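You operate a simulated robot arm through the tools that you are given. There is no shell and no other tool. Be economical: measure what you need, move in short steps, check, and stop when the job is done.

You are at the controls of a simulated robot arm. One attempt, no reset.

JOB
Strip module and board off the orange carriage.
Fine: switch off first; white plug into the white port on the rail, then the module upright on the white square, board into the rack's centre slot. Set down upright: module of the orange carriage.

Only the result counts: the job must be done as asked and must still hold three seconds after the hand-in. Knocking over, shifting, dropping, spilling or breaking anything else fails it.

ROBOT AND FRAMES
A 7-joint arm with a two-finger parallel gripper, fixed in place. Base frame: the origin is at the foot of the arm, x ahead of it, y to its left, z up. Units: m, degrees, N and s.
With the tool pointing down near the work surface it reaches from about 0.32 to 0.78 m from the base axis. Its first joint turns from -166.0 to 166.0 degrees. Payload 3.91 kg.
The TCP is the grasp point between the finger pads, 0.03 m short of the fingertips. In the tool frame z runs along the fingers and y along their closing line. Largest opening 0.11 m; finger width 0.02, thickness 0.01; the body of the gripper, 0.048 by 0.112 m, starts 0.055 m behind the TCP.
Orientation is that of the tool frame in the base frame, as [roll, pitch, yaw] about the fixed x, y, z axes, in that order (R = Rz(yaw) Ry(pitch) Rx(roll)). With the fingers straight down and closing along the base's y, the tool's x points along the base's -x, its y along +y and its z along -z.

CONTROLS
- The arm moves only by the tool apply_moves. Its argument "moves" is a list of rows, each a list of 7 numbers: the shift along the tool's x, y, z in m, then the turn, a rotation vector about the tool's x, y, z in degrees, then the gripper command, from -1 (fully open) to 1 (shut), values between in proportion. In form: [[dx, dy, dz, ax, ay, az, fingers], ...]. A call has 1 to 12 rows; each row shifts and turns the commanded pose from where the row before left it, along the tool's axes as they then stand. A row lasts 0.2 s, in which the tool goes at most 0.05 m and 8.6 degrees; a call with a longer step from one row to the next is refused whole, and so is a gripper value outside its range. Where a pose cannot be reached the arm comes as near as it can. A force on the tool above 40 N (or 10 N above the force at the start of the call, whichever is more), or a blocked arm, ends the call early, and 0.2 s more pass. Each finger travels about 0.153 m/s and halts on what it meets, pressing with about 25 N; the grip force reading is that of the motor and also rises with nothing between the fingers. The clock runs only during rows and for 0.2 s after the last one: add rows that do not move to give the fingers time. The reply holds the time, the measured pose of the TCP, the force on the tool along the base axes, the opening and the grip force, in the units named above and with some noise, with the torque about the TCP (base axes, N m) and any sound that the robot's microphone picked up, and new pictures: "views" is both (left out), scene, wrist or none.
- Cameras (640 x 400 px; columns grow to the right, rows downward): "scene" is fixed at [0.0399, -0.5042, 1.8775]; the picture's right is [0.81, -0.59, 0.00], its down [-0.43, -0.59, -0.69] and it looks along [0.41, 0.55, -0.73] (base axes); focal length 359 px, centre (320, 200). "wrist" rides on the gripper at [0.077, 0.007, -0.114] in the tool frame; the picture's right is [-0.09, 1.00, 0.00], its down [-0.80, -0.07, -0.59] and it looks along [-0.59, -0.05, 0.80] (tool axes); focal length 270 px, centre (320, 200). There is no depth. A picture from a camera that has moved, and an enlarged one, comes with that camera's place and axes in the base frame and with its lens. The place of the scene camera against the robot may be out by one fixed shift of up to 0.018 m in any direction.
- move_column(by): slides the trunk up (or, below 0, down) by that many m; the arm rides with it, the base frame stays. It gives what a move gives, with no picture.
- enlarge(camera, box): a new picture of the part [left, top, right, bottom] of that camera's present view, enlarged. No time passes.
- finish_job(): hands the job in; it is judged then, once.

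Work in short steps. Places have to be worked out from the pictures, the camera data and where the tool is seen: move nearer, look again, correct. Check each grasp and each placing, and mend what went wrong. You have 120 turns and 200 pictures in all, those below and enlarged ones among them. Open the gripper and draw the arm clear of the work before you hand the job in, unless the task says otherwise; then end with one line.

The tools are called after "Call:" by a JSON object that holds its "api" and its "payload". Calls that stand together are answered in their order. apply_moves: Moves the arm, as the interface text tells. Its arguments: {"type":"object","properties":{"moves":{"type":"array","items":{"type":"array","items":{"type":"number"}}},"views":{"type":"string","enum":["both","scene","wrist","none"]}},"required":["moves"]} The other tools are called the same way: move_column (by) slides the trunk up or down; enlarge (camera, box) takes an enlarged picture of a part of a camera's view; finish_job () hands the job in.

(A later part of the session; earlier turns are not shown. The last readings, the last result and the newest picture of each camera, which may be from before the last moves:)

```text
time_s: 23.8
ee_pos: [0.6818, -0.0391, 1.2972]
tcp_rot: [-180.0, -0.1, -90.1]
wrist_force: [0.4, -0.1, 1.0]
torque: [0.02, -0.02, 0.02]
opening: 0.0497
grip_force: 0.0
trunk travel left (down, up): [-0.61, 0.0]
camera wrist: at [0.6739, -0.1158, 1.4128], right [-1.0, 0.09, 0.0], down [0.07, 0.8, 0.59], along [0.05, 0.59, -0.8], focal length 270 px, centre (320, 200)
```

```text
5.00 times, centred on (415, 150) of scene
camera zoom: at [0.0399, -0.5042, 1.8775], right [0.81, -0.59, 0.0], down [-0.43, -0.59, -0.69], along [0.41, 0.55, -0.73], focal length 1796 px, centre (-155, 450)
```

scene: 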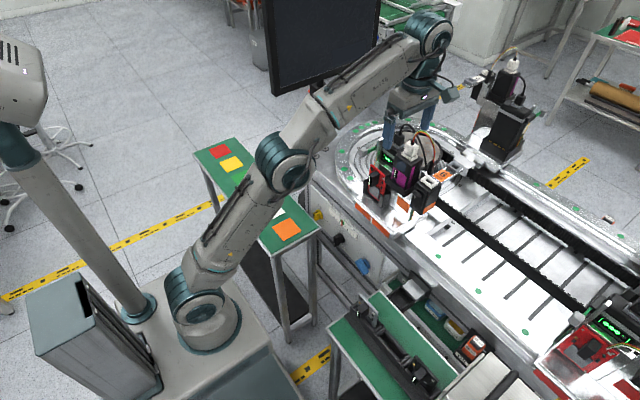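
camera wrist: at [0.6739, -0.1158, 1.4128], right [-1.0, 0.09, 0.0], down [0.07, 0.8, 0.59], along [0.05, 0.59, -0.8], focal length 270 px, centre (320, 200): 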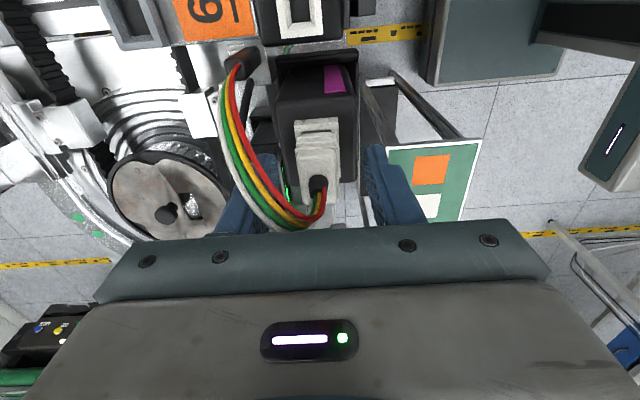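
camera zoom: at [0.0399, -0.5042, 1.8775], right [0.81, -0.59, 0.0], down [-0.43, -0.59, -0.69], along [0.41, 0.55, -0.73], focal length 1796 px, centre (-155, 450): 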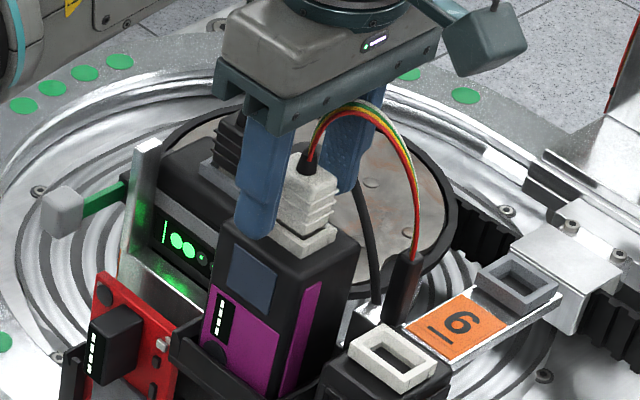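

Well positioned. Close on the plug.

Call:
{"api": "apply_moves", "payload": {"moves": [[0, -0.001, 0, 0, 0, 0, 0.3], [0, 0, 0, 0, 0, 0, 0.6], [0, 0, 0, 0, 0, 0, 1], [0, 0, 0, 0, 0, 0, 1]], "views": "none"}}

Call:
{"api": "enlarge", "payload": {"camera": "scene", "box": [385, 110, 445, 190]}}

```text
time_s: 24.8
ee_pos: [0.6828, -0.0387, 1.2978]
tcp_rot: [-179.9, 0.1, -90.0]
wrist_force: [-1.6, -0.5, 1.4]
torque: [-0.01, 0.06, -0.06]
opening: 0.0191
grip_force: 25.1
trunk travel left (down, up): [-0.61, 0.0]
```

```text
5.00 times, centred on (415, 150) of scene
camera zoom: at [0.0399, -0.5042, 1.8775], right [0.81, -0.59, 0.0], down [-0.43, -0.59, -0.69], along [0.41, 0.55, -0.73], focal length 1796 px, centre (-155, 450)
```

zoom: 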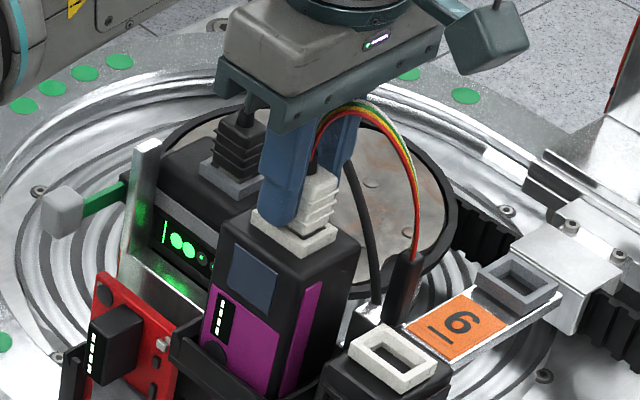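

Plug gripped (0.019 m thick). I pull straight up in small steps.

Call:
{"api": "apply_moves", "payload": {"moves": [[0, 0, -0.005, 0, 0, 0, 1], [0, 0, -0.007, 0, 0, 0, 1], [0, 0, -0.01, 0, 0, 0, 1], [0, 0, -0.01, 0, 0, 0, 1], [0, 0, 0, 0, 0, 0, 1]], "views": "none"}}

Call:
{"api": "enlarge", "payload": {"camera": "scene", "box": [385, 110, 445, 190]}}

Call:
{"api": "enlarge", "payload": {"camera": "wrist", "box": [230, 0, 410, 240]}}

```text
time_s: 26.0
ee_pos: [0.6823, -0.0367, 1.329]
tcp_rot: [-179.8, -0.1, -90.0]
wrist_force: [0.1, 0.2, -0.8]
torque: [0.02, 0.02, -0.01]
opening: 0.0186
grip_force: 25.2
trunk travel left (down, up): [-0.61, 0.0]
```

```text
5.00 times, centred on (415, 150) of scene
camera zoom: at [0.0399, -0.5042, 1.8775], right [0.81, -0.59, 0.0], down [-0.43, -0.59, -0.69], along [0.41, 0.55, -0.73], focal length 1796 px, centre (-155, 450)
```

zoom: 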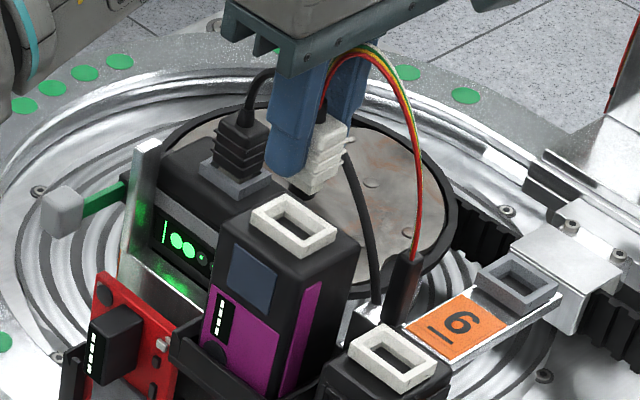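

```text
1.67 times, centred on (320, 120) of wrist
camera zoom: at [0.6744, -0.1146, 1.4452], right [-1.0, 0.09, 0.0], down [0.07, 0.8, 0.59], along [0.05, 0.59, -0.8], focal length 450 px, centre (320, 333)
```

zoom: 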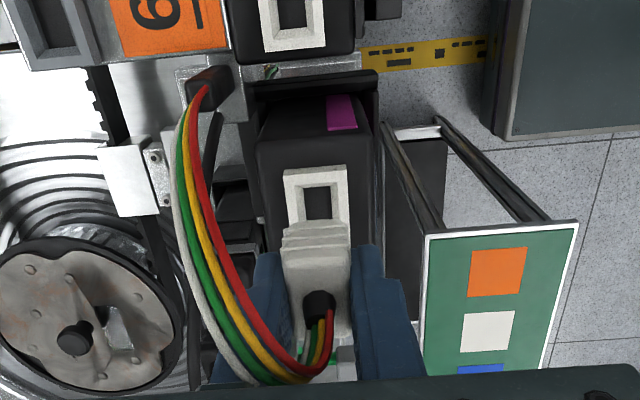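

Unplugged. I zoom to measure the box-port offset relative to the module port.

Call:
{"api": "enlarge", "payload": {"camera": "wrist", "box": [230, 0, 390, 130]}}

Call:
{"api": "enlarge", "payload": {"camera": "scene", "box": [395, 140, 445, 190]}}

```text
3.08 times, centred on (310, 65) of wrist
camera zoom: at [0.6744, -0.1146, 1.4452], right [-1.0, 0.09, 0.0], down [0.07, 0.8, 0.59], along [0.05, 0.59, -0.8], focal length 832 px, centre (351, 615)
```

zoom: 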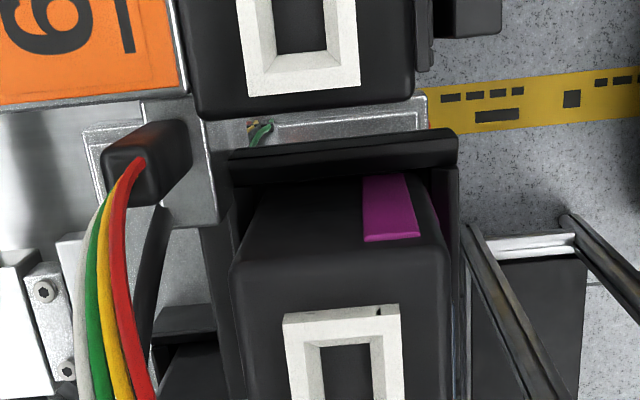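

```text
8.00 times, centred on (420, 165) of scene
camera zoom: at [0.0399, -0.5042, 1.8775], right [0.81, -0.59, 0.0], down [-0.43, -0.59, -0.69], along [0.41, 0.55, -0.73], focal length 2873 px, centre (-480, 480)
```

zoom: 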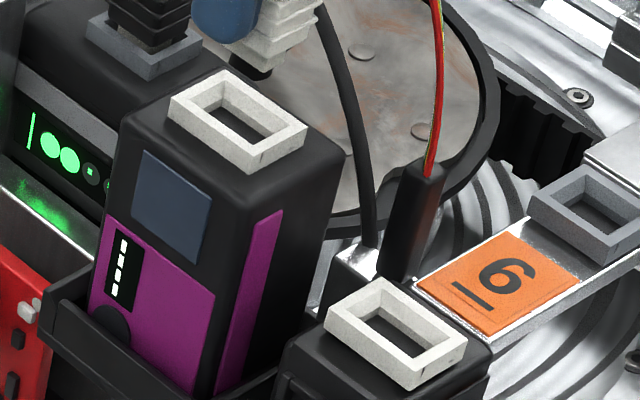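

Offset port-to-port from both cameras: about (+0.004, -0.080, -0.037). I move the plug above the box port.

Call:
{"api": "apply_moves", "payload": {"moves": [[0.027, -0.001, 0, 0, 0, 0, 1], [0.027, -0.001, 0, 0, 0, 0, 1], [0.028, -0.002, 0.015, 0, 0, 0, 1], [0, 0, 0.014, 0, 0, 0, 1], [0, 0, 0, 0, 0, 0, 1]], "views": "none"}}

Call:
{"api": "enlarge", "payload": {"camera": "scene", "box": [395, 140, 445, 190]}}

Call:
{"api": "enlarge", "payload": {"camera": "wrist", "box": [260, 80, 380, 240]}}

```text
time_s: 27.2
ee_pos: [0.6874, -0.1198, 1.2996]
tcp_rot: [-179.9, 0.0, -89.9]
wrist_force: [-0.1, -0.5, -0.4]
torque: [0.0, -0.03, -0.06]
opening: 0.019
grip_force: 24.8
trunk travel left (down, up): [-0.61, 0.0]
```

```text
8.00 times, centred on (420, 165) of scene
camera zoom: at [0.0399, -0.5042, 1.8775], right [0.81, -0.59, 0.0], down [-0.43, -0.59, -0.69], along [0.41, 0.55, -0.73], focal length 2873 px, centre (-480, 480)
```

zoom: 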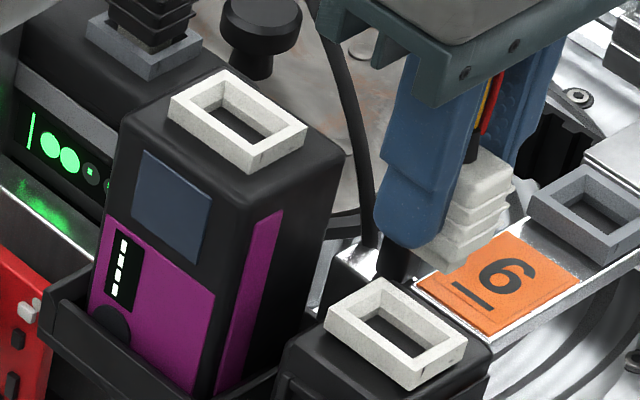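

```text
2.50 times, centred on (320, 160) of wrist
camera zoom: at [0.6782, -0.1971, 1.4155], right [-1.0, 0.09, 0.0], down [0.07, 0.8, 0.59], along [0.05, 0.59, -0.8], focal length 676 px, centre (320, 300)
```

zoom: 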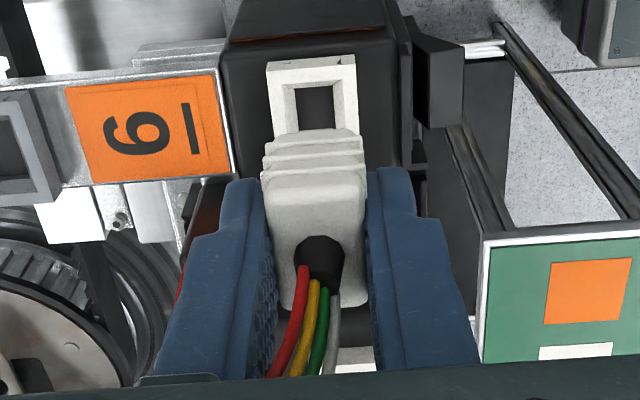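

Lateral x matches to under a mm; y needs about +3 mm. I correct that and descend 15 mm, then look.

Call:
{"api": "apply_moves", "payload": {"moves": [[-0.003, 0, 0.005, 0, 0, 0, 1], [0, 0, 0.01, 0, 0, 0, 1], [0, 0, 0, 0, 0, 0, 1]], "views": "none"}}

Call:
{"api": "enlarge", "payload": {"camera": "scene", "box": [400, 145, 440, 190]}}

Call:
{"api": "enlarge", "payload": {"camera": "wrist", "box": [260, 80, 380, 240]}}

```text
time_s: 28.0
ee_pos: [0.6882, -0.1171, 1.2858]
tcp_rot: [-180.0, 0.0, -90.0]
wrist_force: [0.1, -0.6, -0.7]
torque: [0.01, 0.0, -0.02]
opening: 0.0193
grip_force: 25.1
trunk travel left (down, up): [-0.61, 0.0]
```

```text
8.89 times, centred on (420, 168) of scene
camera zoom: at [0.0399, -0.5042, 1.8775], right [0.81, -0.59, 0.0], down [-0.43, -0.59, -0.69], along [0.41, 0.55, -0.73], focal length 3193 px, centre (-569, 489)
```

zoom: 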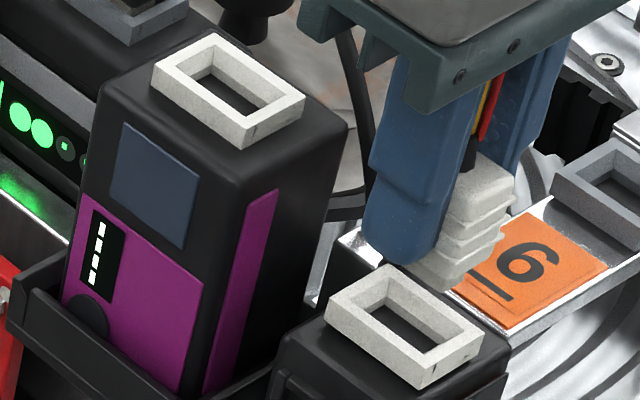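

```text
2.50 times, centred on (320, 160) of wrist
camera zoom: at [0.6787, -0.1942, 1.4004], right [-1.0, 0.09, 0.0], down [0.07, 0.8, 0.59], along [0.05, 0.59, -0.8], focal length 676 px, centre (320, 300)
```

zoom: 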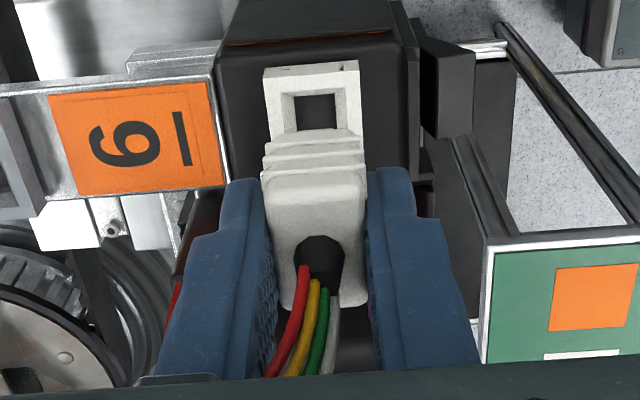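

Finger-tip position relative to the port agrees with the seated geometry. I descend in small steps watching force.

Call:
{"api": "apply_moves", "payload": {"moves": [[0, 0, 0.005, 0, 0, 0, 1], [0, 0, 0.005, 0, 0, 0, 1], [0, 0, 0, 0, 0, 0, 1]], "views": "none"}}

Call:
{"api": "enlarge", "payload": {"camera": "scene", "box": [400, 145, 440, 190]}}

```text
time_s: 28.8
ee_pos: [0.6866, -0.115, 1.2763]
tcp_rot: [-179.8, -0.1, -90.0]
wrist_force: [0.4, 1.0, -0.5]
torque: [0.02, -0.02, 0.01]
opening: 0.0191
grip_force: 24.8
trunk travel left (down, up): [-0.61, 0.0]
```

```text
8.89 times, centred on (420, 168) of scene
camera zoom: at [0.0399, -0.5042, 1.8775], right [0.81, -0.59, 0.0], down [-0.43, -0.59, -0.69], along [0.41, 0.55, -0.73], focal length 3193 px, centre (-569, 489)
```

zoom: 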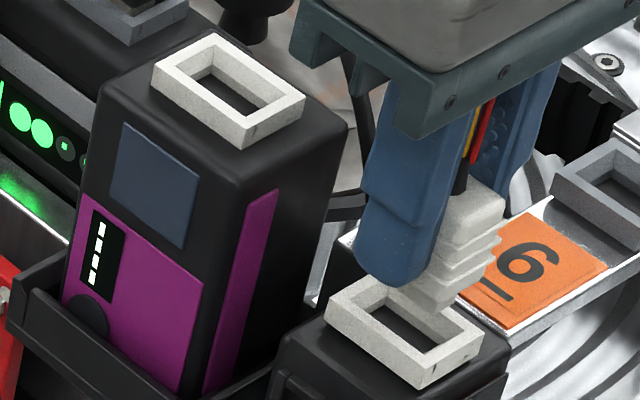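

I need a tighter look at the plug bottom relative to the port.

Call:
{"api": "enlarge", "payload": {"camera": "scene", "box": [418, 160, 436, 192]}}

Call:
{"api": "enlarge", "payload": {"camera": "wrist", "box": [280, 90, 360, 170]}}

```text
12.50 times, centred on (427, 176) of scene
camera zoom: at [0.0399, -0.5042, 1.8775], right [0.81, -0.59, 0.0], down [-0.43, -0.59, -0.69], along [0.41, 0.55, -0.73], focal length 4490 px, centre (-1018, 500)
```

zoom: 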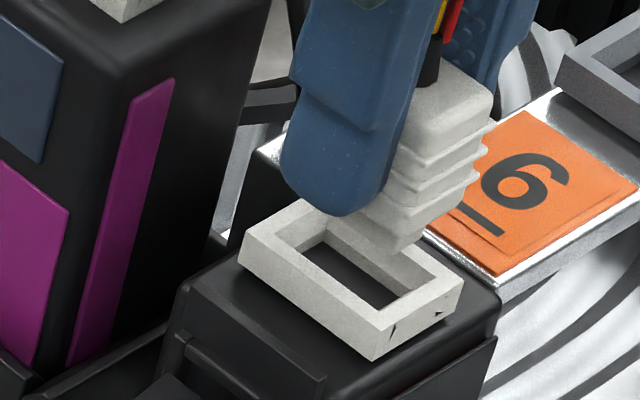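

```text
5.00 times, centred on (320, 130) of wrist
camera zoom: at [0.6787, -0.1937, 1.3915], right [-1.0, 0.09, 0.0], down [0.07, 0.8, 0.59], along [0.05, 0.59, -0.8], focal length 1351 px, centre (320, 550)
```

zoom: 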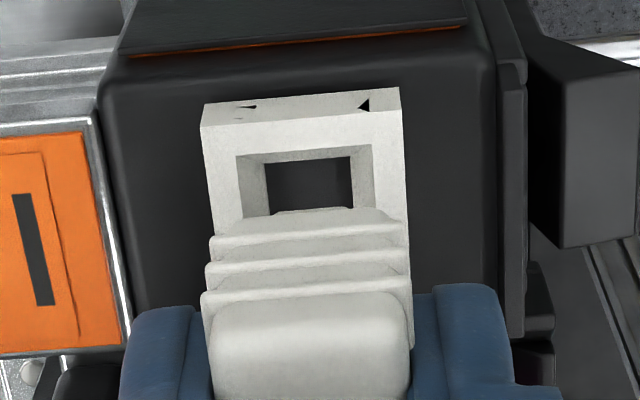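

Projected seating agrees within about 1 mm. I continue down in 3–5 mm steps.

Call:
{"api": "apply_moves", "payload": {"moves": [[0, 0, 0.004, 0, 0, 0, 1], [0, 0, 0.004, 0, 0, 0, 1], [0, 0, 0, 0, 0, 0, 1]], "views": "none"}}

Call:
{"api": "enlarge", "payload": {"camera": "scene", "box": [418, 160, 436, 192]}}

```text
time_s: 29.6
ee_pos: [0.6888, -0.1161, 1.2681]
tcp_rot: [-179.9, -0.1, -90.0]
wrist_force: [-0.7, 0.2, -0.6]
torque: [-0.01, 0.01, 0.0]
opening: 0.019
grip_force: 25.0
trunk travel left (down, up): [-0.61, 0.0]
```

```text
12.50 times, centred on (427, 176) of scene
camera zoom: at [0.0399, -0.5042, 1.8775], right [0.81, -0.59, 0.0], down [-0.43, -0.59, -0.69], along [0.41, 0.55, -0.73], focal length 4490 px, centre (-1018, 500)
```

zoom: 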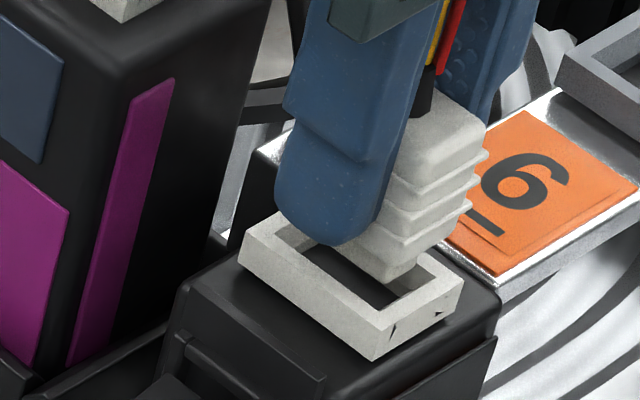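

Tracking over the opening. Continue down.

Call:
{"api": "apply_moves", "payload": {"moves": [[0, 0, 0.003, 0, 0, 0, 1], [0, 0, 0.003, 0, 0, 0, 1], [0, 0, 0, 0, 0, 0, 1]], "views": "none"}}

Call:
{"api": "enlarge", "payload": {"camera": "scene", "box": [418, 160, 436, 192]}}

```text
time_s: 30.4
ee_pos: [0.6874, -0.117, 1.2623]
tcp_rot: [-179.9, 0.0, -90.0]
wrist_force: [0.4, -0.1, -0.2]
torque: [0.0, 0.0, -0.01]
opening: 0.0191
grip_force: 25.3
trunk travel left (down, up): [-0.61, 0.0]
```

```text
12.50 times, centred on (427, 176) of scene
camera zoom: at [0.0399, -0.5042, 1.8775], right [0.81, -0.59, 0.0], down [-0.43, -0.59, -0.69], along [0.41, 0.55, -0.73], focal length 4490 px, centre (-1018, 500)
```

zoom: 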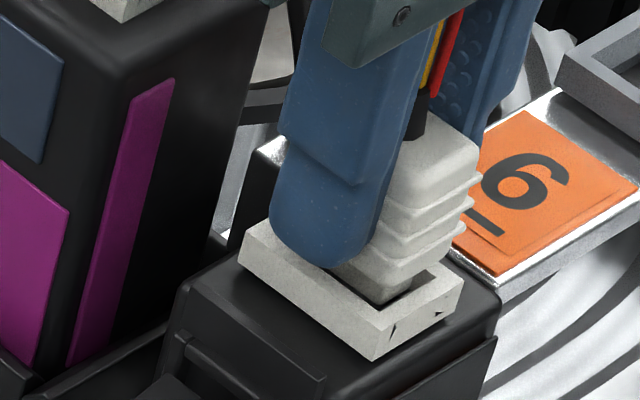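

The plug's lower end is entering the port with no force. Continue until it seats.

Call:
{"api": "apply_moves", "payload": {"moves": [[0, 0, 0.003, 0, 0, 0, 1], [0, 0, 0.002, 0, 0, 0, 1], [0, 0, 0, 0, 0, 0, 1]], "views": "none"}}

Call:
{"api": "enlarge", "payload": {"camera": "scene", "box": [418, 160, 436, 192]}}

```text
time_s: 31.2
ee_pos: [0.687, -0.1153, 1.2578]
tcp_rot: [-179.7, 0.0, -90.0]
wrist_force: [0.5, 1.3, 6.2]
torque: [0.04, -0.03, 0.01]
opening: 0.0188
grip_force: 25.0
trunk travel left (down, up): [-0.61, 0.0]
```

```text
12.50 times, centred on (427, 176) of scene
camera zoom: at [0.0399, -0.5042, 1.8775], right [0.81, -0.59, 0.0], down [-0.43, -0.59, -0.69], along [0.41, 0.55, -0.73], focal length 4490 px, centre (-1018, 500)
```

zoom: 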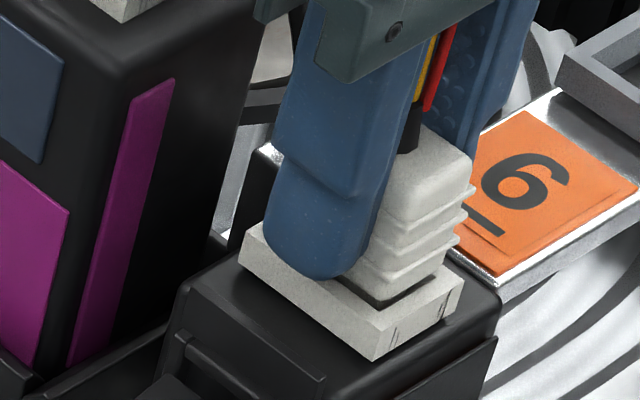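

Contact force 6 N. I push slightly more to seat it fully.

Call:
{"api": "apply_moves", "payload": {"moves": [[0, 0, 0.002, 0, 0, 0, 1], [0, 0, 0.002, 0, 0, 0, 1], [0, 0, 0, 0, 0, 0, 1]], "views": "none"}}

Call:
{"api": "enlarge", "payload": {"camera": "scene", "box": [418, 160, 436, 192]}}

```text
time_s: 32.0
ee_pos: [0.6859, -0.1154, 1.2545]
tcp_rot: [-179.7, -0.2, -90.0]
wrist_force: [4.9, 1.3, 18.9]
torque: [0.04, -0.18, -0.01]
opening: 0.0192
grip_force: 25.1
trunk travel left (down, up): [-0.61, 0.0]
```

```text
12.50 times, centred on (427, 176) of scene
camera zoom: at [0.0399, -0.5042, 1.8775], right [0.81, -0.59, 0.0], down [-0.43, -0.59, -0.69], along [0.41, 0.55, -0.73], focal length 4490 px, centre (-1018, 500)
```

zoom: 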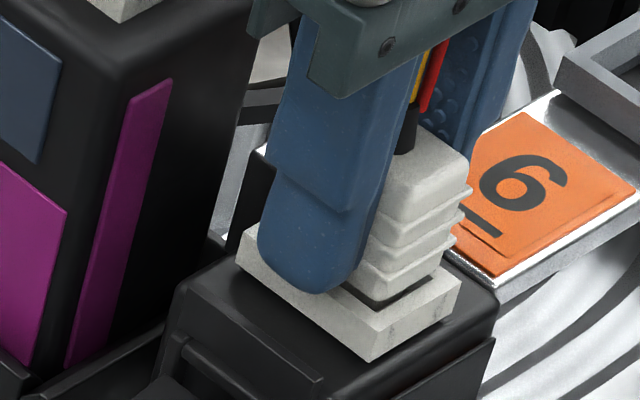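

The plug has stopped moving while the force rose to 19 N, so it appears bottomed. I open slightly and inspect.

Call:
{"api": "apply_moves", "payload": {"moves": [[0, 0, 0, 0, 0, 0, 0.4], [0, 0, 0, 0, 0, 0, 0.2], [0, 0, -0.02, 0, 0, 0, 0.15], [0, 0, -0.03, 0, 0, 0, 0.15], [0, 0, -0.03, 0, 0, 0, 0.15], [0, 0, 0, 0, 0, 0, 0.15]], "views": "none"}}

Call:
{"api": "enlarge", "payload": {"camera": "scene", "box": [405, 140, 445, 190]}}

Call:
{"api": "enlarge", "payload": {"camera": "wrist", "box": [240, 60, 400, 240]}}

```text
time_s: 33.4
ee_pos: [0.6824, -0.1152, 1.3277]
tcp_rot: [-179.9, 0.0, -90.1]
wrist_force: [0.2, 0.9, -0.7]
torque: [0.02, -0.02, 0.02]
opening: 0.0468
grip_force: 0.1
out of reach, approached as far as the arm can: row 5
trunk travel left (down, up): [-0.61, 0.0]
```

```text
8.00 times, centred on (425, 165) of scene
camera zoom: at [0.0399, -0.5042, 1.8775], right [0.81, -0.59, 0.0], down [-0.43, -0.59, -0.69], along [0.41, 0.55, -0.73], focal length 2873 px, centre (-520, 480)
```

zoom: 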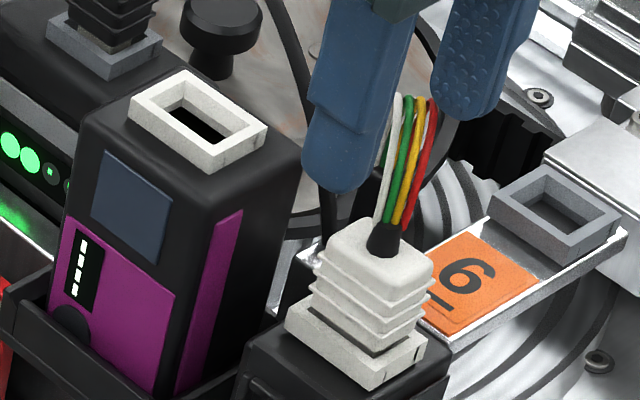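

```text
2.22 times, centred on (320, 150) of wrist
camera zoom: at [0.6742, -0.1923, 1.4439], right [-1.0, 0.09, 0.0], down [0.07, 0.8, 0.59], along [0.05, 0.59, -0.8], focal length 601 px, centre (320, 311)
```

zoom: 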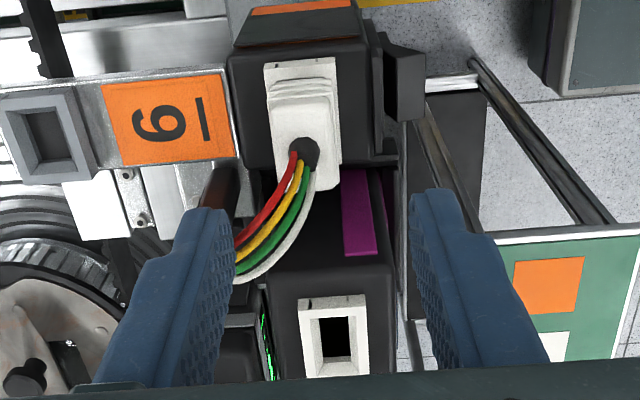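

The plug sits squarely in the white port like it did in the module. To leave without touching the ribbon, I open fully, slide +y over the module, then narrow to 0.058.

Call:
{"api": "apply_moves", "payload": {"moves": [[0, 0, 0, 0, 0, 0, -1], [0, 0, 0, 0, 0, 0, -1], [-0.02, 0, 0, 0, 0, 0, -1], [-0.03, 0, 0, 0, 0, 0, -1], [-0.027, 0, 0, 0, 0, 0, -1], [0, 0, 0, 0, 0, 0, -0.05], [0, 0, 0, 0, 0, 0, -0.05]], "views": "wrist"}}

Call:
{"api": "enlarge", "payload": {"camera": "wrist", "box": [240, 60, 400, 240]}}

Call:
{"api": "enlarge", "payload": {"camera": "scene", "box": [390, 130, 445, 200]}}

```text
time_s: 35.0
ee_pos: [0.6805, -0.0376, 1.3299]
tcp_rot: [-179.8, 0.1, -90.1]
wrist_force: [0.5, 0.8, -0.4]
torque: [-0.03, 0.01, -0.03]
opening: 0.0578
grip_force: 0.1
trunk travel left (down, up): [-0.61, 0.0]
camera wrist: at [0.6724, -0.1148, 1.4446], right [-1.0, 0.09, 0.0], down [0.07, 0.8, 0.59], along [0.05, 0.59, -0.8], focal length 270 px, centre (320, 200)
```

wrist: 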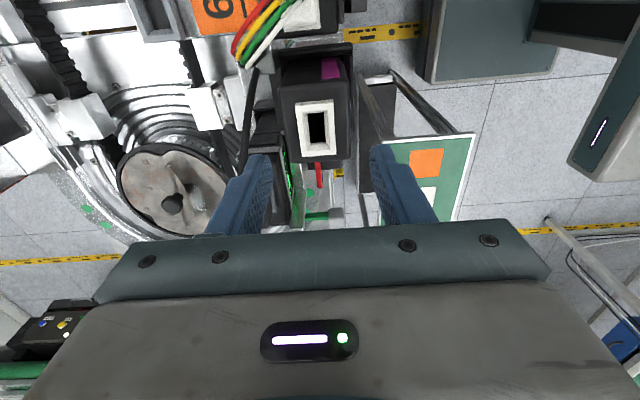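

```text
2.22 times, centred on (320, 150) of wrist
camera zoom: at [0.6724, -0.1148, 1.4446], right [-1.0, 0.09, 0.0], down [0.07, 0.8, 0.59], along [0.05, 0.59, -0.8], focal length 601 px, centre (320, 311)
```

zoom: 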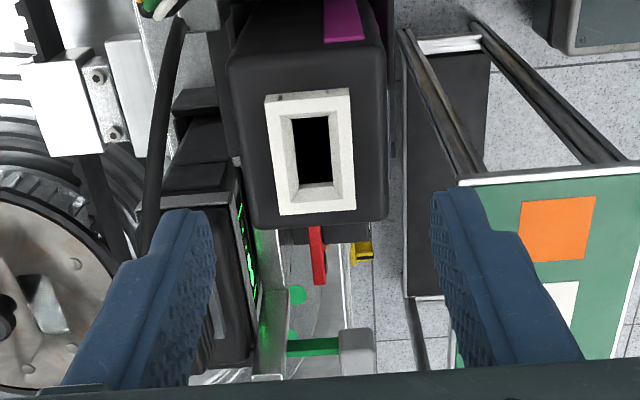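

```text
5.71 times, centred on (418, 165) of scene
camera zoom: at [0.0399, -0.5042, 1.8775], right [0.81, -0.59, 0.0], down [-0.43, -0.59, -0.69], along [0.41, 0.55, -0.73], focal length 2052 px, centre (-237, 400)
```

zoom: 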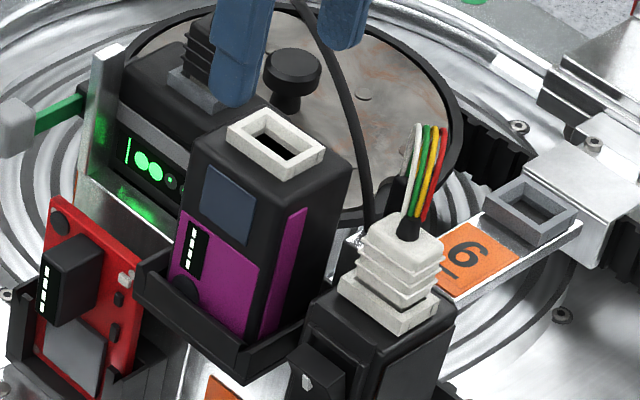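

Module top spans x 0.658–0.711, y -0.072–-0.011. I set the opening to 0.066, shift +3 mm in x, and descend halfway to check clearances.

Call:
{"api": "apply_moves", "payload": {"moves": [[-0.002, -0.0035, 0, 0, 0, 0, -0.2], [0, 0, 0.015, 0, 0, 0, -0.2], [0, 0, 0.015, 0, 0, 0, -0.2], [0, 0, 0.01, 0, 0, 0, -0.2], [0, 0, 0, 0, 0, 0, -0.2]], "views": "none"}}

Call:
{"api": "enlarge", "payload": {"camera": "wrist", "box": [240, 60, 400, 240]}}

Call:
{"api": "enlarge", "payload": {"camera": "scene", "box": [390, 120, 445, 190]}}

```text
time_s: 36.2
ee_pos: [0.6843, -0.036, 1.288]
tcp_rot: [-179.7, 0.0, -90.0]
wrist_force: [0.2, -0.7, 0.0]
torque: [0.0, 0.01, 0.0]
opening: 0.066
grip_force: 0.1
trunk travel left (down, up): [-0.61, 0.0]
```

```text
2.22 times, centred on (320, 150) of wrist
camera zoom: at [0.6766, -0.1131, 1.405], right [-1.0, 0.09, 0.0], down [0.07, 0.8, 0.59], along [0.05, 0.59, -0.8], focal length 601 px, centre (320, 311)
```

zoom: 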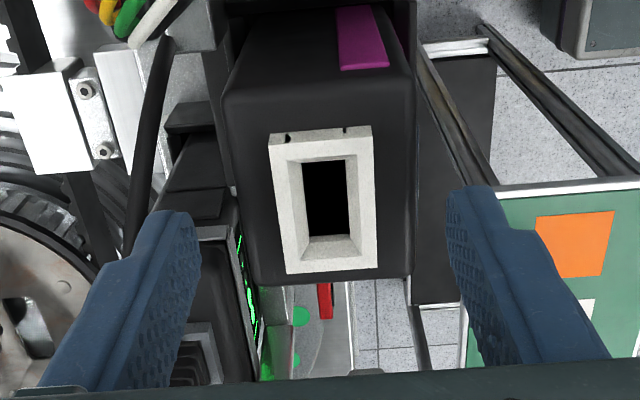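

```text
5.71 times, centred on (418, 155) of scene
camera zoom: at [0.0399, -0.5042, 1.8775], right [0.81, -0.59, 0.0], down [-0.43, -0.59, -0.69], along [0.41, 0.55, -0.73], focal length 2052 px, centre (-237, 457)
```

zoom: 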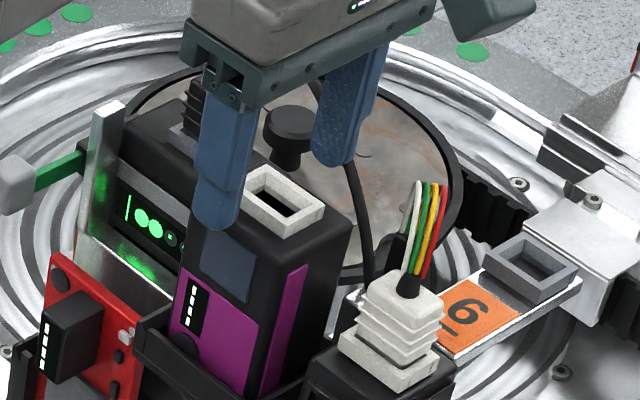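

Module is centred between the fingers. Descend the remaining 6 cm.

Call:
{"api": "apply_moves", "payload": {"moves": [[0, 0, 0.012, 0, 0, 0, -0.2], [0, 0, 0.012, 0, 0, 0, -0.2], [0, 0, 0.012, 0, 0, 0, -0.2], [0, 0, 0.012, 0, 0, 0, -0.2], [0, 0, 0.01, 0, 0, 0, -0.2], [0, 0, 0, 0, 0, 0, -0.2]], "views": "none"}}

Call:
{"api": "enlarge", "payload": {"camera": "wrist", "box": [240, 60, 400, 240]}}

Call:
{"api": "enlarge", "payload": {"camera": "scene", "box": [390, 120, 445, 190]}}

```text
time_s: 37.6
ee_pos: [0.685, -0.0369, 1.2299]
tcp_rot: [-179.9, 0.0, -90.0]
wrist_force: [1.2, 0.3, -1.1]
torque: [-0.01, -0.01, 0.0]
opening: 0.0659
grip_force: 0.0
trunk travel left (down, up): [-0.61, 0.0]
```

```text
2.22 times, centred on (320, 150) of wrist
camera zoom: at [0.6766, -0.1146, 1.3465], right [-1.0, 0.09, 0.0], down [0.07, 0.8, 0.59], along [0.05, 0.59, -0.8], focal length 601 px, centre (320, 311)
```

zoom: 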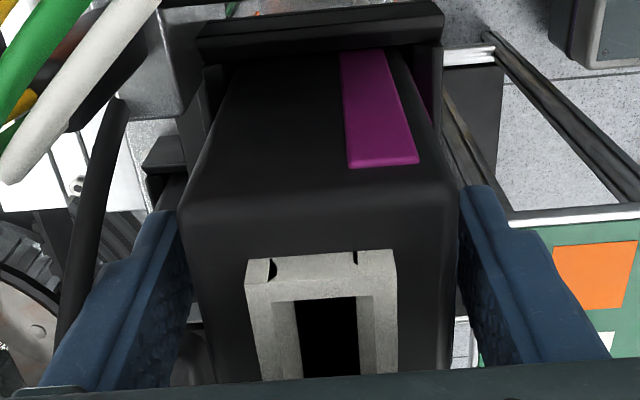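

```text
5.71 times, centred on (418, 155) of scene
camera zoom: at [0.0399, -0.5042, 1.8775], right [0.81, -0.59, 0.0], down [-0.43, -0.59, -0.69], along [0.41, 0.55, -0.73], focal length 2052 px, centre (-237, 457)
```

zoom: 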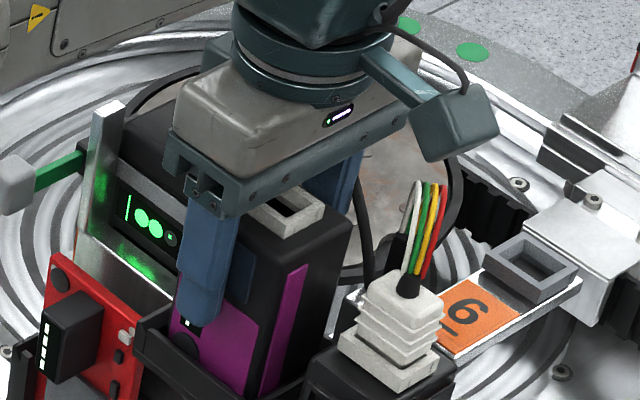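

Both fingers straddle the module. Close.

Call:
{"api": "apply_moves", "payload": {"moves": [[0, 0, 0, 0, 0, 0, 0], [0, 0, 0, 0, 0, 0, 0.5], [0, 0, 0, 0, 0, 0, 1], [0, 0, 0, 0, 0, 0, 1]], "views": "none"}}

```text
time_s: 38.6
ee_pos: [0.6831, -0.0372, 1.2313]
tcp_rot: [-179.9, 0.0, -90.0]
wrist_force: [-10.5, -0.1, -2.5]
torque: [0.01, 0.72, 0.08]
opening: 0.0501
grip_force: 25.4
trunk travel left (down, up): [-0.61, 0.0]
```

Gripped at 0.050 with a 10 N side load; I relieve it by shifting 2 mm to -x, then lift.

Call:
{"api": "apply_moves", "payload": {"moves": [[0, 0.0015, 0, 0, 0, 0, 1], [0, 0.0005, -0.005, 0, 0, 0, 1], [0, 0, -0.008, 0, 0, 0, 1], [0, 0, 0, 0, 0, 0, 1]], "views": "none"}}

Call:
{"api": "enlarge", "payload": {"camera": "scene", "box": [380, 120, 445, 210]}}

```text
time_s: 39.6
ee_pos: [0.6838, -0.0346, 1.2458]
tcp_rot: [-179.9, 0.0, -90.0]
wrist_force: [0.4, -0.4, -1.7]
torque: [-0.02, 0.02, -0.02]
opening: 0.0497
grip_force: 25.0
trunk travel left (down, up): [-0.61, 0.0]
```

```text
4.44 times, centred on (412, 165) of scene
camera zoom: at [0.0399, -0.5042, 1.8775], right [0.81, -0.59, 0.0], down [-0.43, -0.59, -0.69], along [0.41, 0.55, -0.73], focal length 1596 px, centre (-91, 356)
```

zoom: 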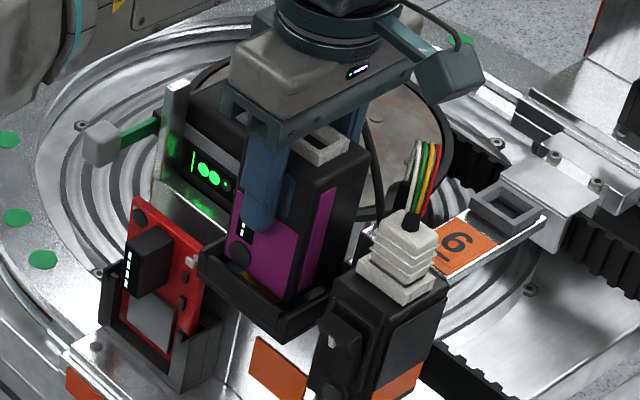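

Module is rising with the gripper. Lift to z≈1.335.

Call:
{"api": "apply_moves", "payload": {"moves": [[0, 0, -0.015, 0, 0, 0, 1], [0, 0, -0.02, 0, 0, 0, 1], [0, 0, -0.025, 0, 0, 0, 1], [0, 0, -0.028, 0, 0, 0, 1], [0, 0, 0, 0, 0, 0, 1]], "views": "none"}}

Call:
{"api": "enlarge", "payload": {"camera": "scene", "box": [370, 100, 450, 210]}}

```text
time_s: 40.8
ee_pos: [0.6822, -0.0346, 1.3318]
tcp_rot: [-179.9, 0.0, -90.0]
wrist_force: [0.1, -0.2, -2.2]
torque: [0.0, 0.0, 0.0]
opening: 0.0496
grip_force: 24.9
trunk travel left (down, up): [-0.61, 0.0]
```

```text
3.64 times, centred on (410, 155) of scene
camera zoom: at [0.0399, -0.5042, 1.8775], right [0.81, -0.59, 0.0], down [-0.43, -0.59, -0.69], along [0.41, 0.55, -0.73], focal length 1306 px, centre (-7, 364)
```

zoom: 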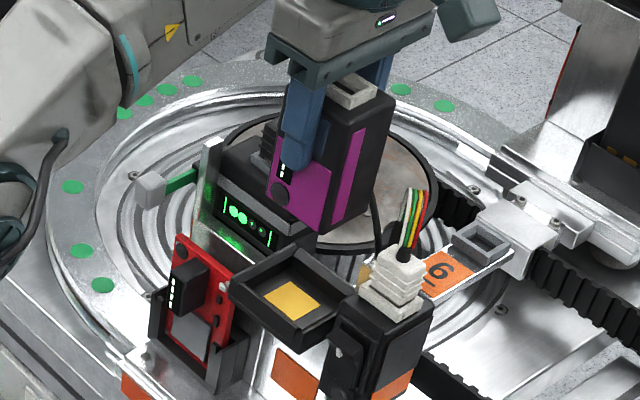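

Module is free of the cradle (bottom ≈0.09 below TCP). White square triangulated at (0.440, 0.3475, 0.8475). I carry it back and over toward the table at height.

Call:
{"api": "apply_moves", "payload": {"moves": [[0, 0.03, 0, 0, 0, 0, 1], [0, 0.045, 0, 0, 0, 0, 1], [0, 0.045, 0, 0, 0, 0, 1], [0, 0.045, 0, 0, 0, 0, 1], [-0.04, 0.009, 0, 0, 0, 0, 1], [-0.048, 0.009, 0, 0, 0, 0, 1], [-0.048, 0.009, 0, 0, 0, 0, 1], [-0.048, 0.009, 0, 0, 0, 0, 1], [-0.048, 0.009, 0, 0, 0, 0, 1], [-0.048, 0.009, 0, 0, 0, 0, 1], [-0.048, 0.009, 0, 0, 0, 0, 1], [0, 0, 0, 0, 0, 0, 1]], "views": "both"}}

```text
time_s: 43.4
ee_pos: [0.4528, 0.292, 1.3303]
tcp_rot: [-179.8, 0.1, -90.1]
wrist_force: [0.3, -0.1, -1.2]
torque: [-0.01, 0.0, -0.02]
opening: 0.0498
grip_force: 24.9
trunk travel left (down, up): [-0.61, 0.0]
camera wrist: at [0.4452, 0.2137, 1.4461], right [-1.0, 0.09, 0.0], down [0.07, 0.8, 0.59], along [0.05, 0.59, -0.8], focal length 270 px, centre (320, 200)
```

scene: 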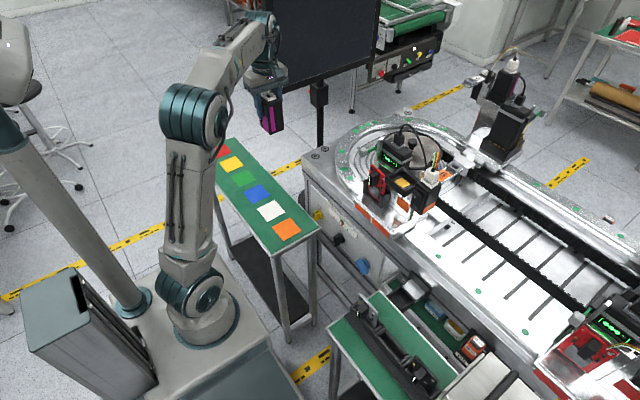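
wrist: 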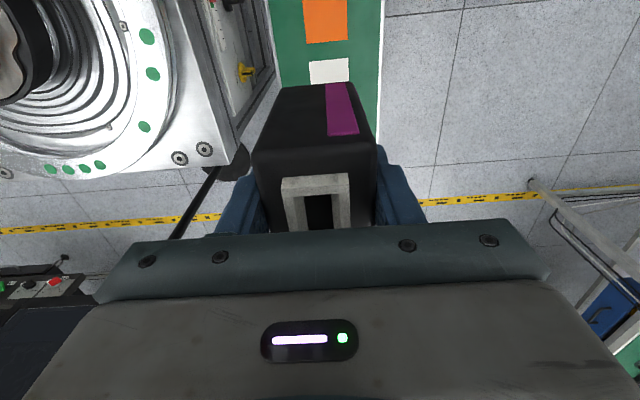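

Square checks out. I centre above it (TCP target 0.438, 0.352) and lower to z≈1.0.

Call:
{"api": "apply_moves", "payload": {"moves": [[-0.03, 0.0073, 0, 0, 0, 0, 1], [-0.03, 0.0073, 0, 0, 0, 0, 1], [0, 0, 0.045, 0, 0, 0, 1], [0, 0, 0.048, 0, 0, 0, 1], [0, 0, 0.048, 0, 0, 0, 1], [0, 0, 0.048, 0, 0, 0, 1], [0, 0, 0.048, 0, 0, 0, 1], [0, 0, 0.048, 0, 0, 0, 1], [0, 0, 0.03, 0, 0, 0, 1], [0, 0, 0, 0, 0, 0, 1]], "views": "both"}}

Call:
{"api": "enlarge", "payload": {"camera": "scene", "box": [230, 150, 320, 240]}}

```text
time_s: 45.6
ee_pos: [0.4396, 0.3529, 1.0175]
tcp_rot: [-179.9, 0.0, -90.0]
wrist_force: [0.0, -0.4, -1.5]
torque: [0.02, -0.04, -0.01]
opening: 0.0497
grip_force: 24.9
trunk travel left (down, up): [-0.61, 0.0]
camera wrist: at [0.4312, 0.2762, 1.1328], right [-1.0, 0.09, 0.0], down [0.07, 0.8, 0.59], along [0.05, 0.59, -0.8], focal length 270 px, centre (320, 200)
```

scene: 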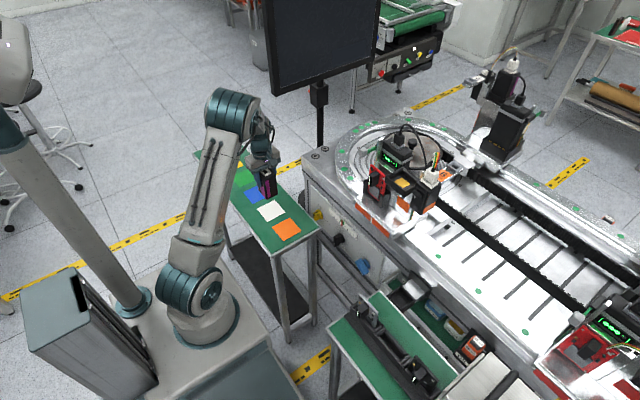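
wrist: 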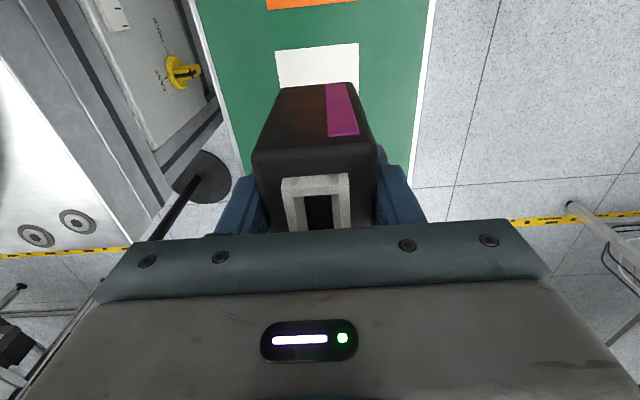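

```text
4.44 times, centred on (275, 195) of scene
camera zoom: at [0.0399, -0.5042, 1.8775], right [0.81, -0.59, 0.0], down [-0.43, -0.59, -0.69], along [0.41, 0.55, -0.73], focal length 1596 px, centre (520, 222)
```

zoom: 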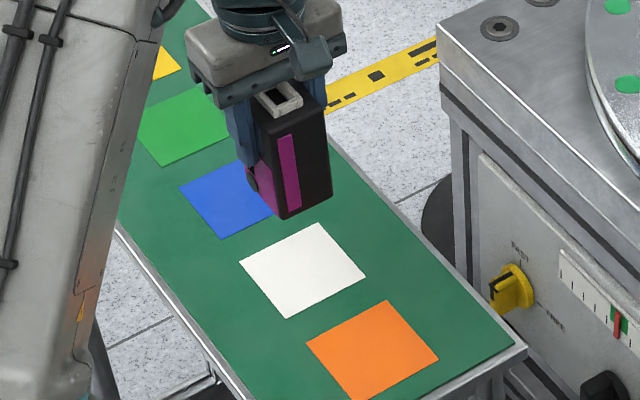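

Aligned over the white square. Lower toward it, slowing near contact.

Call:
{"api": "apply_moves", "payload": {"moves": [[0, 0, 0.03, 0, 0, 0, 1], [0, 0, 0.025, 0, 0, 0, 1], [0, 0, 0.01, 0, 0, 0, 1], [0, 0, 0, 0, 0, 0, 1]], "views": "wrist"}}

Call:
{"api": "enlarge", "payload": {"camera": "scene", "box": [230, 150, 320, 240]}}

```text
time_s: 46.6
ee_pos: [0.4409, 0.3526, 0.953]
tcp_rot: [-180.0, 0.1, -90.0]
wrist_force: [0.1, 0.4, -2.0]
torque: [0.02, -0.01, 0.05]
opening: 0.0499
grip_force: 25.1
trunk travel left (down, up): [-0.61, 0.0]
camera wrist: at [0.432, 0.2741, 1.0685], right [-1.0, 0.09, 0.0], down [0.07, 0.8, 0.59], along [0.05, 0.59, -0.8], focal length 270 px, centre (320, 200)
```

wrist: 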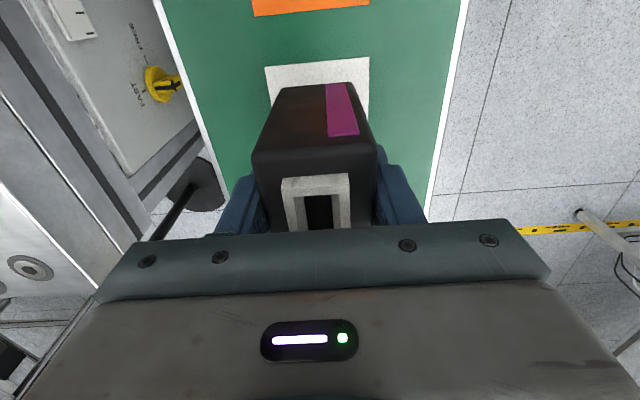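

```text
4.44 times, centred on (275, 195) of scene
camera zoom: at [0.0399, -0.5042, 1.8775], right [0.81, -0.59, 0.0], down [-0.43, -0.59, -0.69], along [0.41, 0.55, -0.73], focal length 1596 px, centre (520, 222)
```

zoom: 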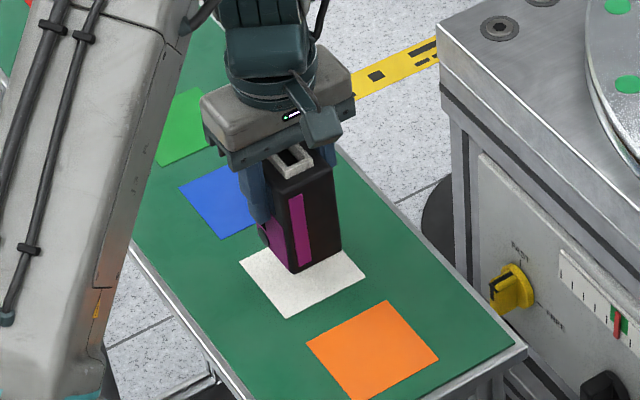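

Remaining gap is about 3 cm by the wrist geometry. I lower in steps until contact.

Call:
{"api": "apply_moves", "payload": {"moves": [[0, 0, 0.012, 0, 0, 0, 1], [0, 0, 0.008, 0, 0, 0, 1], [0, 0, 0.004, 0, 0, 0, 1], [0, 0, 0, 0, 0, 0, 1]], "views": "none"}}

Call:
{"api": "enlarge", "payload": {"camera": "scene", "box": [240, 160, 310, 230]}}

```text
time_s: 47.6
ee_pos: [0.4401, 0.3521, 0.9277]
tcp_rot: [-179.8, 0.0, -90.0]
wrist_force: [-0.5, 0.2, -2.1]
torque: [0.03, 0.03, -0.01]
opening: 0.0498
grip_force: 24.8
trunk travel left (down, up): [-0.61, 0.0]
```

```text
5.71 times, centred on (275, 195) of scene
camera zoom: at [0.0399, -0.5042, 1.8775], right [0.81, -0.59, 0.0], down [-0.43, -0.59, -0.69], along [0.41, 0.55, -0.73], focal length 2052 px, centre (577, 229)
```

zoom: 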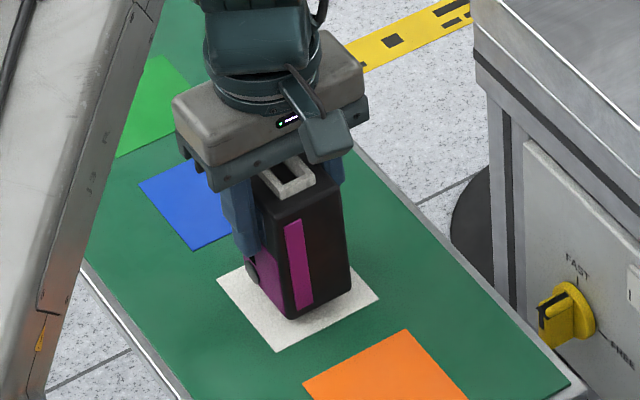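

Nearly down (about 1 cm left). Small steps.

Call:
{"api": "apply_moves", "payload": {"moves": [[0, 0, 0.003, 0, 0, 0, 1], [0, 0, 0.003, 0, 0, 0, 1], [0, 0, 0.002, 0, 0, 0, 1], [0, 0, 0, 0, 0, 0, 1]], "views": "none"}}

Call:
{"api": "apply_moves", "payload": {"moves": [[0, 0, 0.002, 0, 0, 0, 1], [0, 0, 0, 0, 0, 0, 1]], "views": "none"}}

```text
time_s: 48.6
ee_pos: [0.441, 0.3512, 0.9201]
tcp_rot: [-179.8, 0.0, -90.0]
wrist_force: [0.2, -0.6, -2.9]
torque: [0.03, 0.01, 0.02]
opening: 0.0498
grip_force: 25.5
trunk travel left (down, up): [-0.61, 0.0]
```

```text
time_s: 49.2
ee_pos: [0.4419, 0.3532, 0.9189]
tcp_rot: [-179.9, -0.1, -89.9]
wrist_force: [0.0, 0.3, -1.9]
torque: [0.01, 0.0, 0.01]
opening: 0.0497
grip_force: 24.8
trunk travel left (down, up): [-0.61, 0.0]
```

No contact yet; continue 2 mm at a time.

Call:
{"api": "apply_moves", "payload": {"moves": [[0, 0, 0.002, 0, 0, 0, 1], [0, 0, 0.002, 0, 0, 0, 1], [0, 0, 0, 0, 0, 0, 1]], "views": "none"}}

Call:
{"api": "enlarge", "payload": {"camera": "scene", "box": [250, 180, 290, 225]}}

```text
time_s: 50.0
ee_pos: [0.4413, 0.3515, 0.9153]
tcp_rot: [-179.6, 0.1, -90.0]
wrist_force: [1.4, 0.1, 18.9]
torque: [0.0, 0.45, 0.01]
opening: 0.0499
grip_force: 25.0
trunk travel left (down, up): [-0.61, 0.0]
```

```text
8.89 times, centred on (270, 202) of scene
camera zoom: at [0.0399, -0.5042, 1.8775], right [0.81, -0.59, 0.0], down [-0.43, -0.59, -0.69], along [0.41, 0.55, -0.73], focal length 3193 px, centre (764, 178)
```

zoom: 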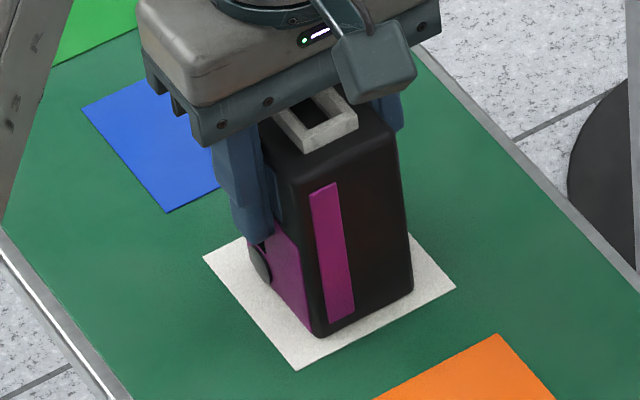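

Set down on the white square. I relieve the load, open to 0.075 and rise.

Call:
{"api": "apply_moves", "payload": {"moves": [[0, 0, -0.0015, 0, 0, 0, 1], [0, 0, 0, 0, 0, 0, 0.0], [0, 0, 0, 0, 0, 0, -0.35], [0, 0, 0, 0, 0, 0, -0.35], [0, 0, -0.02, 0, 0, 0, -0.35], [0, 0, -0.04, 0, 0, 0, -0.35], [0, 0, -0.045, 0, 0, 0, -0.35], [0, 0, -0.045, 0, 0, 0, -0.35], [0, 0, 0, 0, 0, 0, -1]], "views": "none"}}

Call:
{"api": "enlarge", "payload": {"camera": "scene", "box": [240, 170, 300, 230]}}

```text
time_s: 52.0
ee_pos: [0.4402, 0.3516, 1.0648]
tcp_rot: [-179.9, 0.0, -90.0]
wrist_force: [-1.1, 0.0, 0.6]
torque: [-0.01, -0.02, 0.03]
opening: 0.1097
grip_force: 0.1
trunk travel left (down, up): [-0.61, 0.0]
```

```text
6.67 times, centred on (270, 200) of scene
camera zoom: at [0.0399, -0.5042, 1.8775], right [0.81, -0.59, 0.0], down [-0.43, -0.59, -0.69], along [0.41, 0.55, -0.73], focal length 2394 px, centre (653, 200)
```

zoom: 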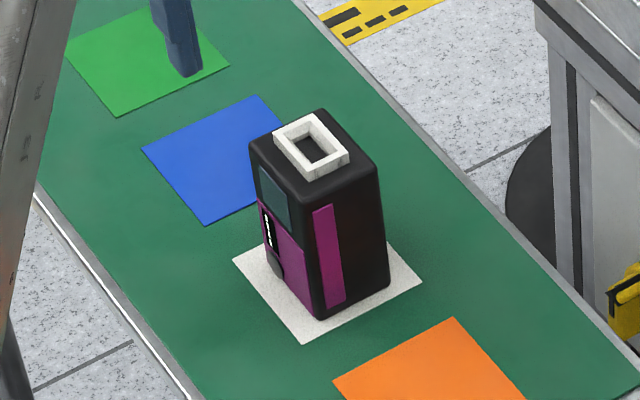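

Module stands upright on the white square. Now inspect the rack and the board.

Call:
{"api": "enlarge", "payload": {"camera": "scene", "box": [335, 275, 455, 400]}}

Call:
{"api": "enlarge", "payload": {"camera": "scene", "box": [355, 150, 425, 220]}}

```text
3.20 times, centred on (395, 338) of scene
camera zoom: at [0.0399, -0.5042, 1.8775], right [0.81, -0.59, 0.0], down [-0.43, -0.59, -0.69], along [0.41, 0.55, -0.73], focal length 1149 px, centre (80, -240)
```

zoom: 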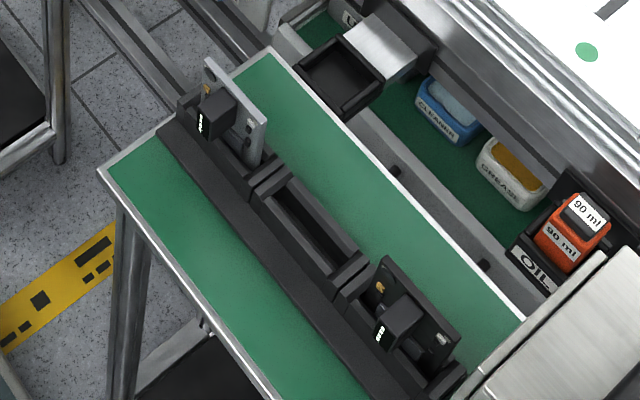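

```text
5.71 times, centred on (390, 185) of scene
camera zoom: at [0.0399, -0.5042, 1.8775], right [0.81, -0.59, 0.0], down [-0.43, -0.59, -0.69], along [0.41, 0.55, -0.73], focal length 2052 px, centre (-80, 286)
```

zoom: 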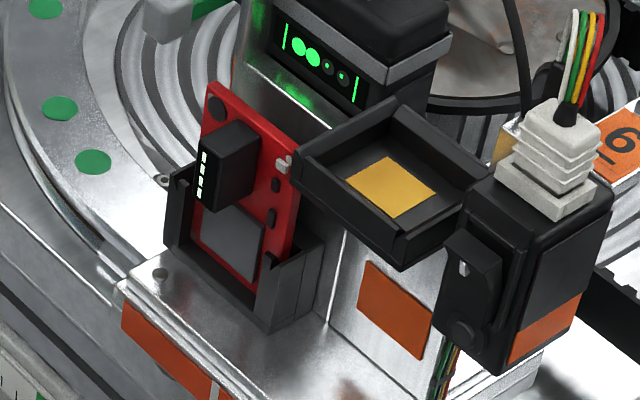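

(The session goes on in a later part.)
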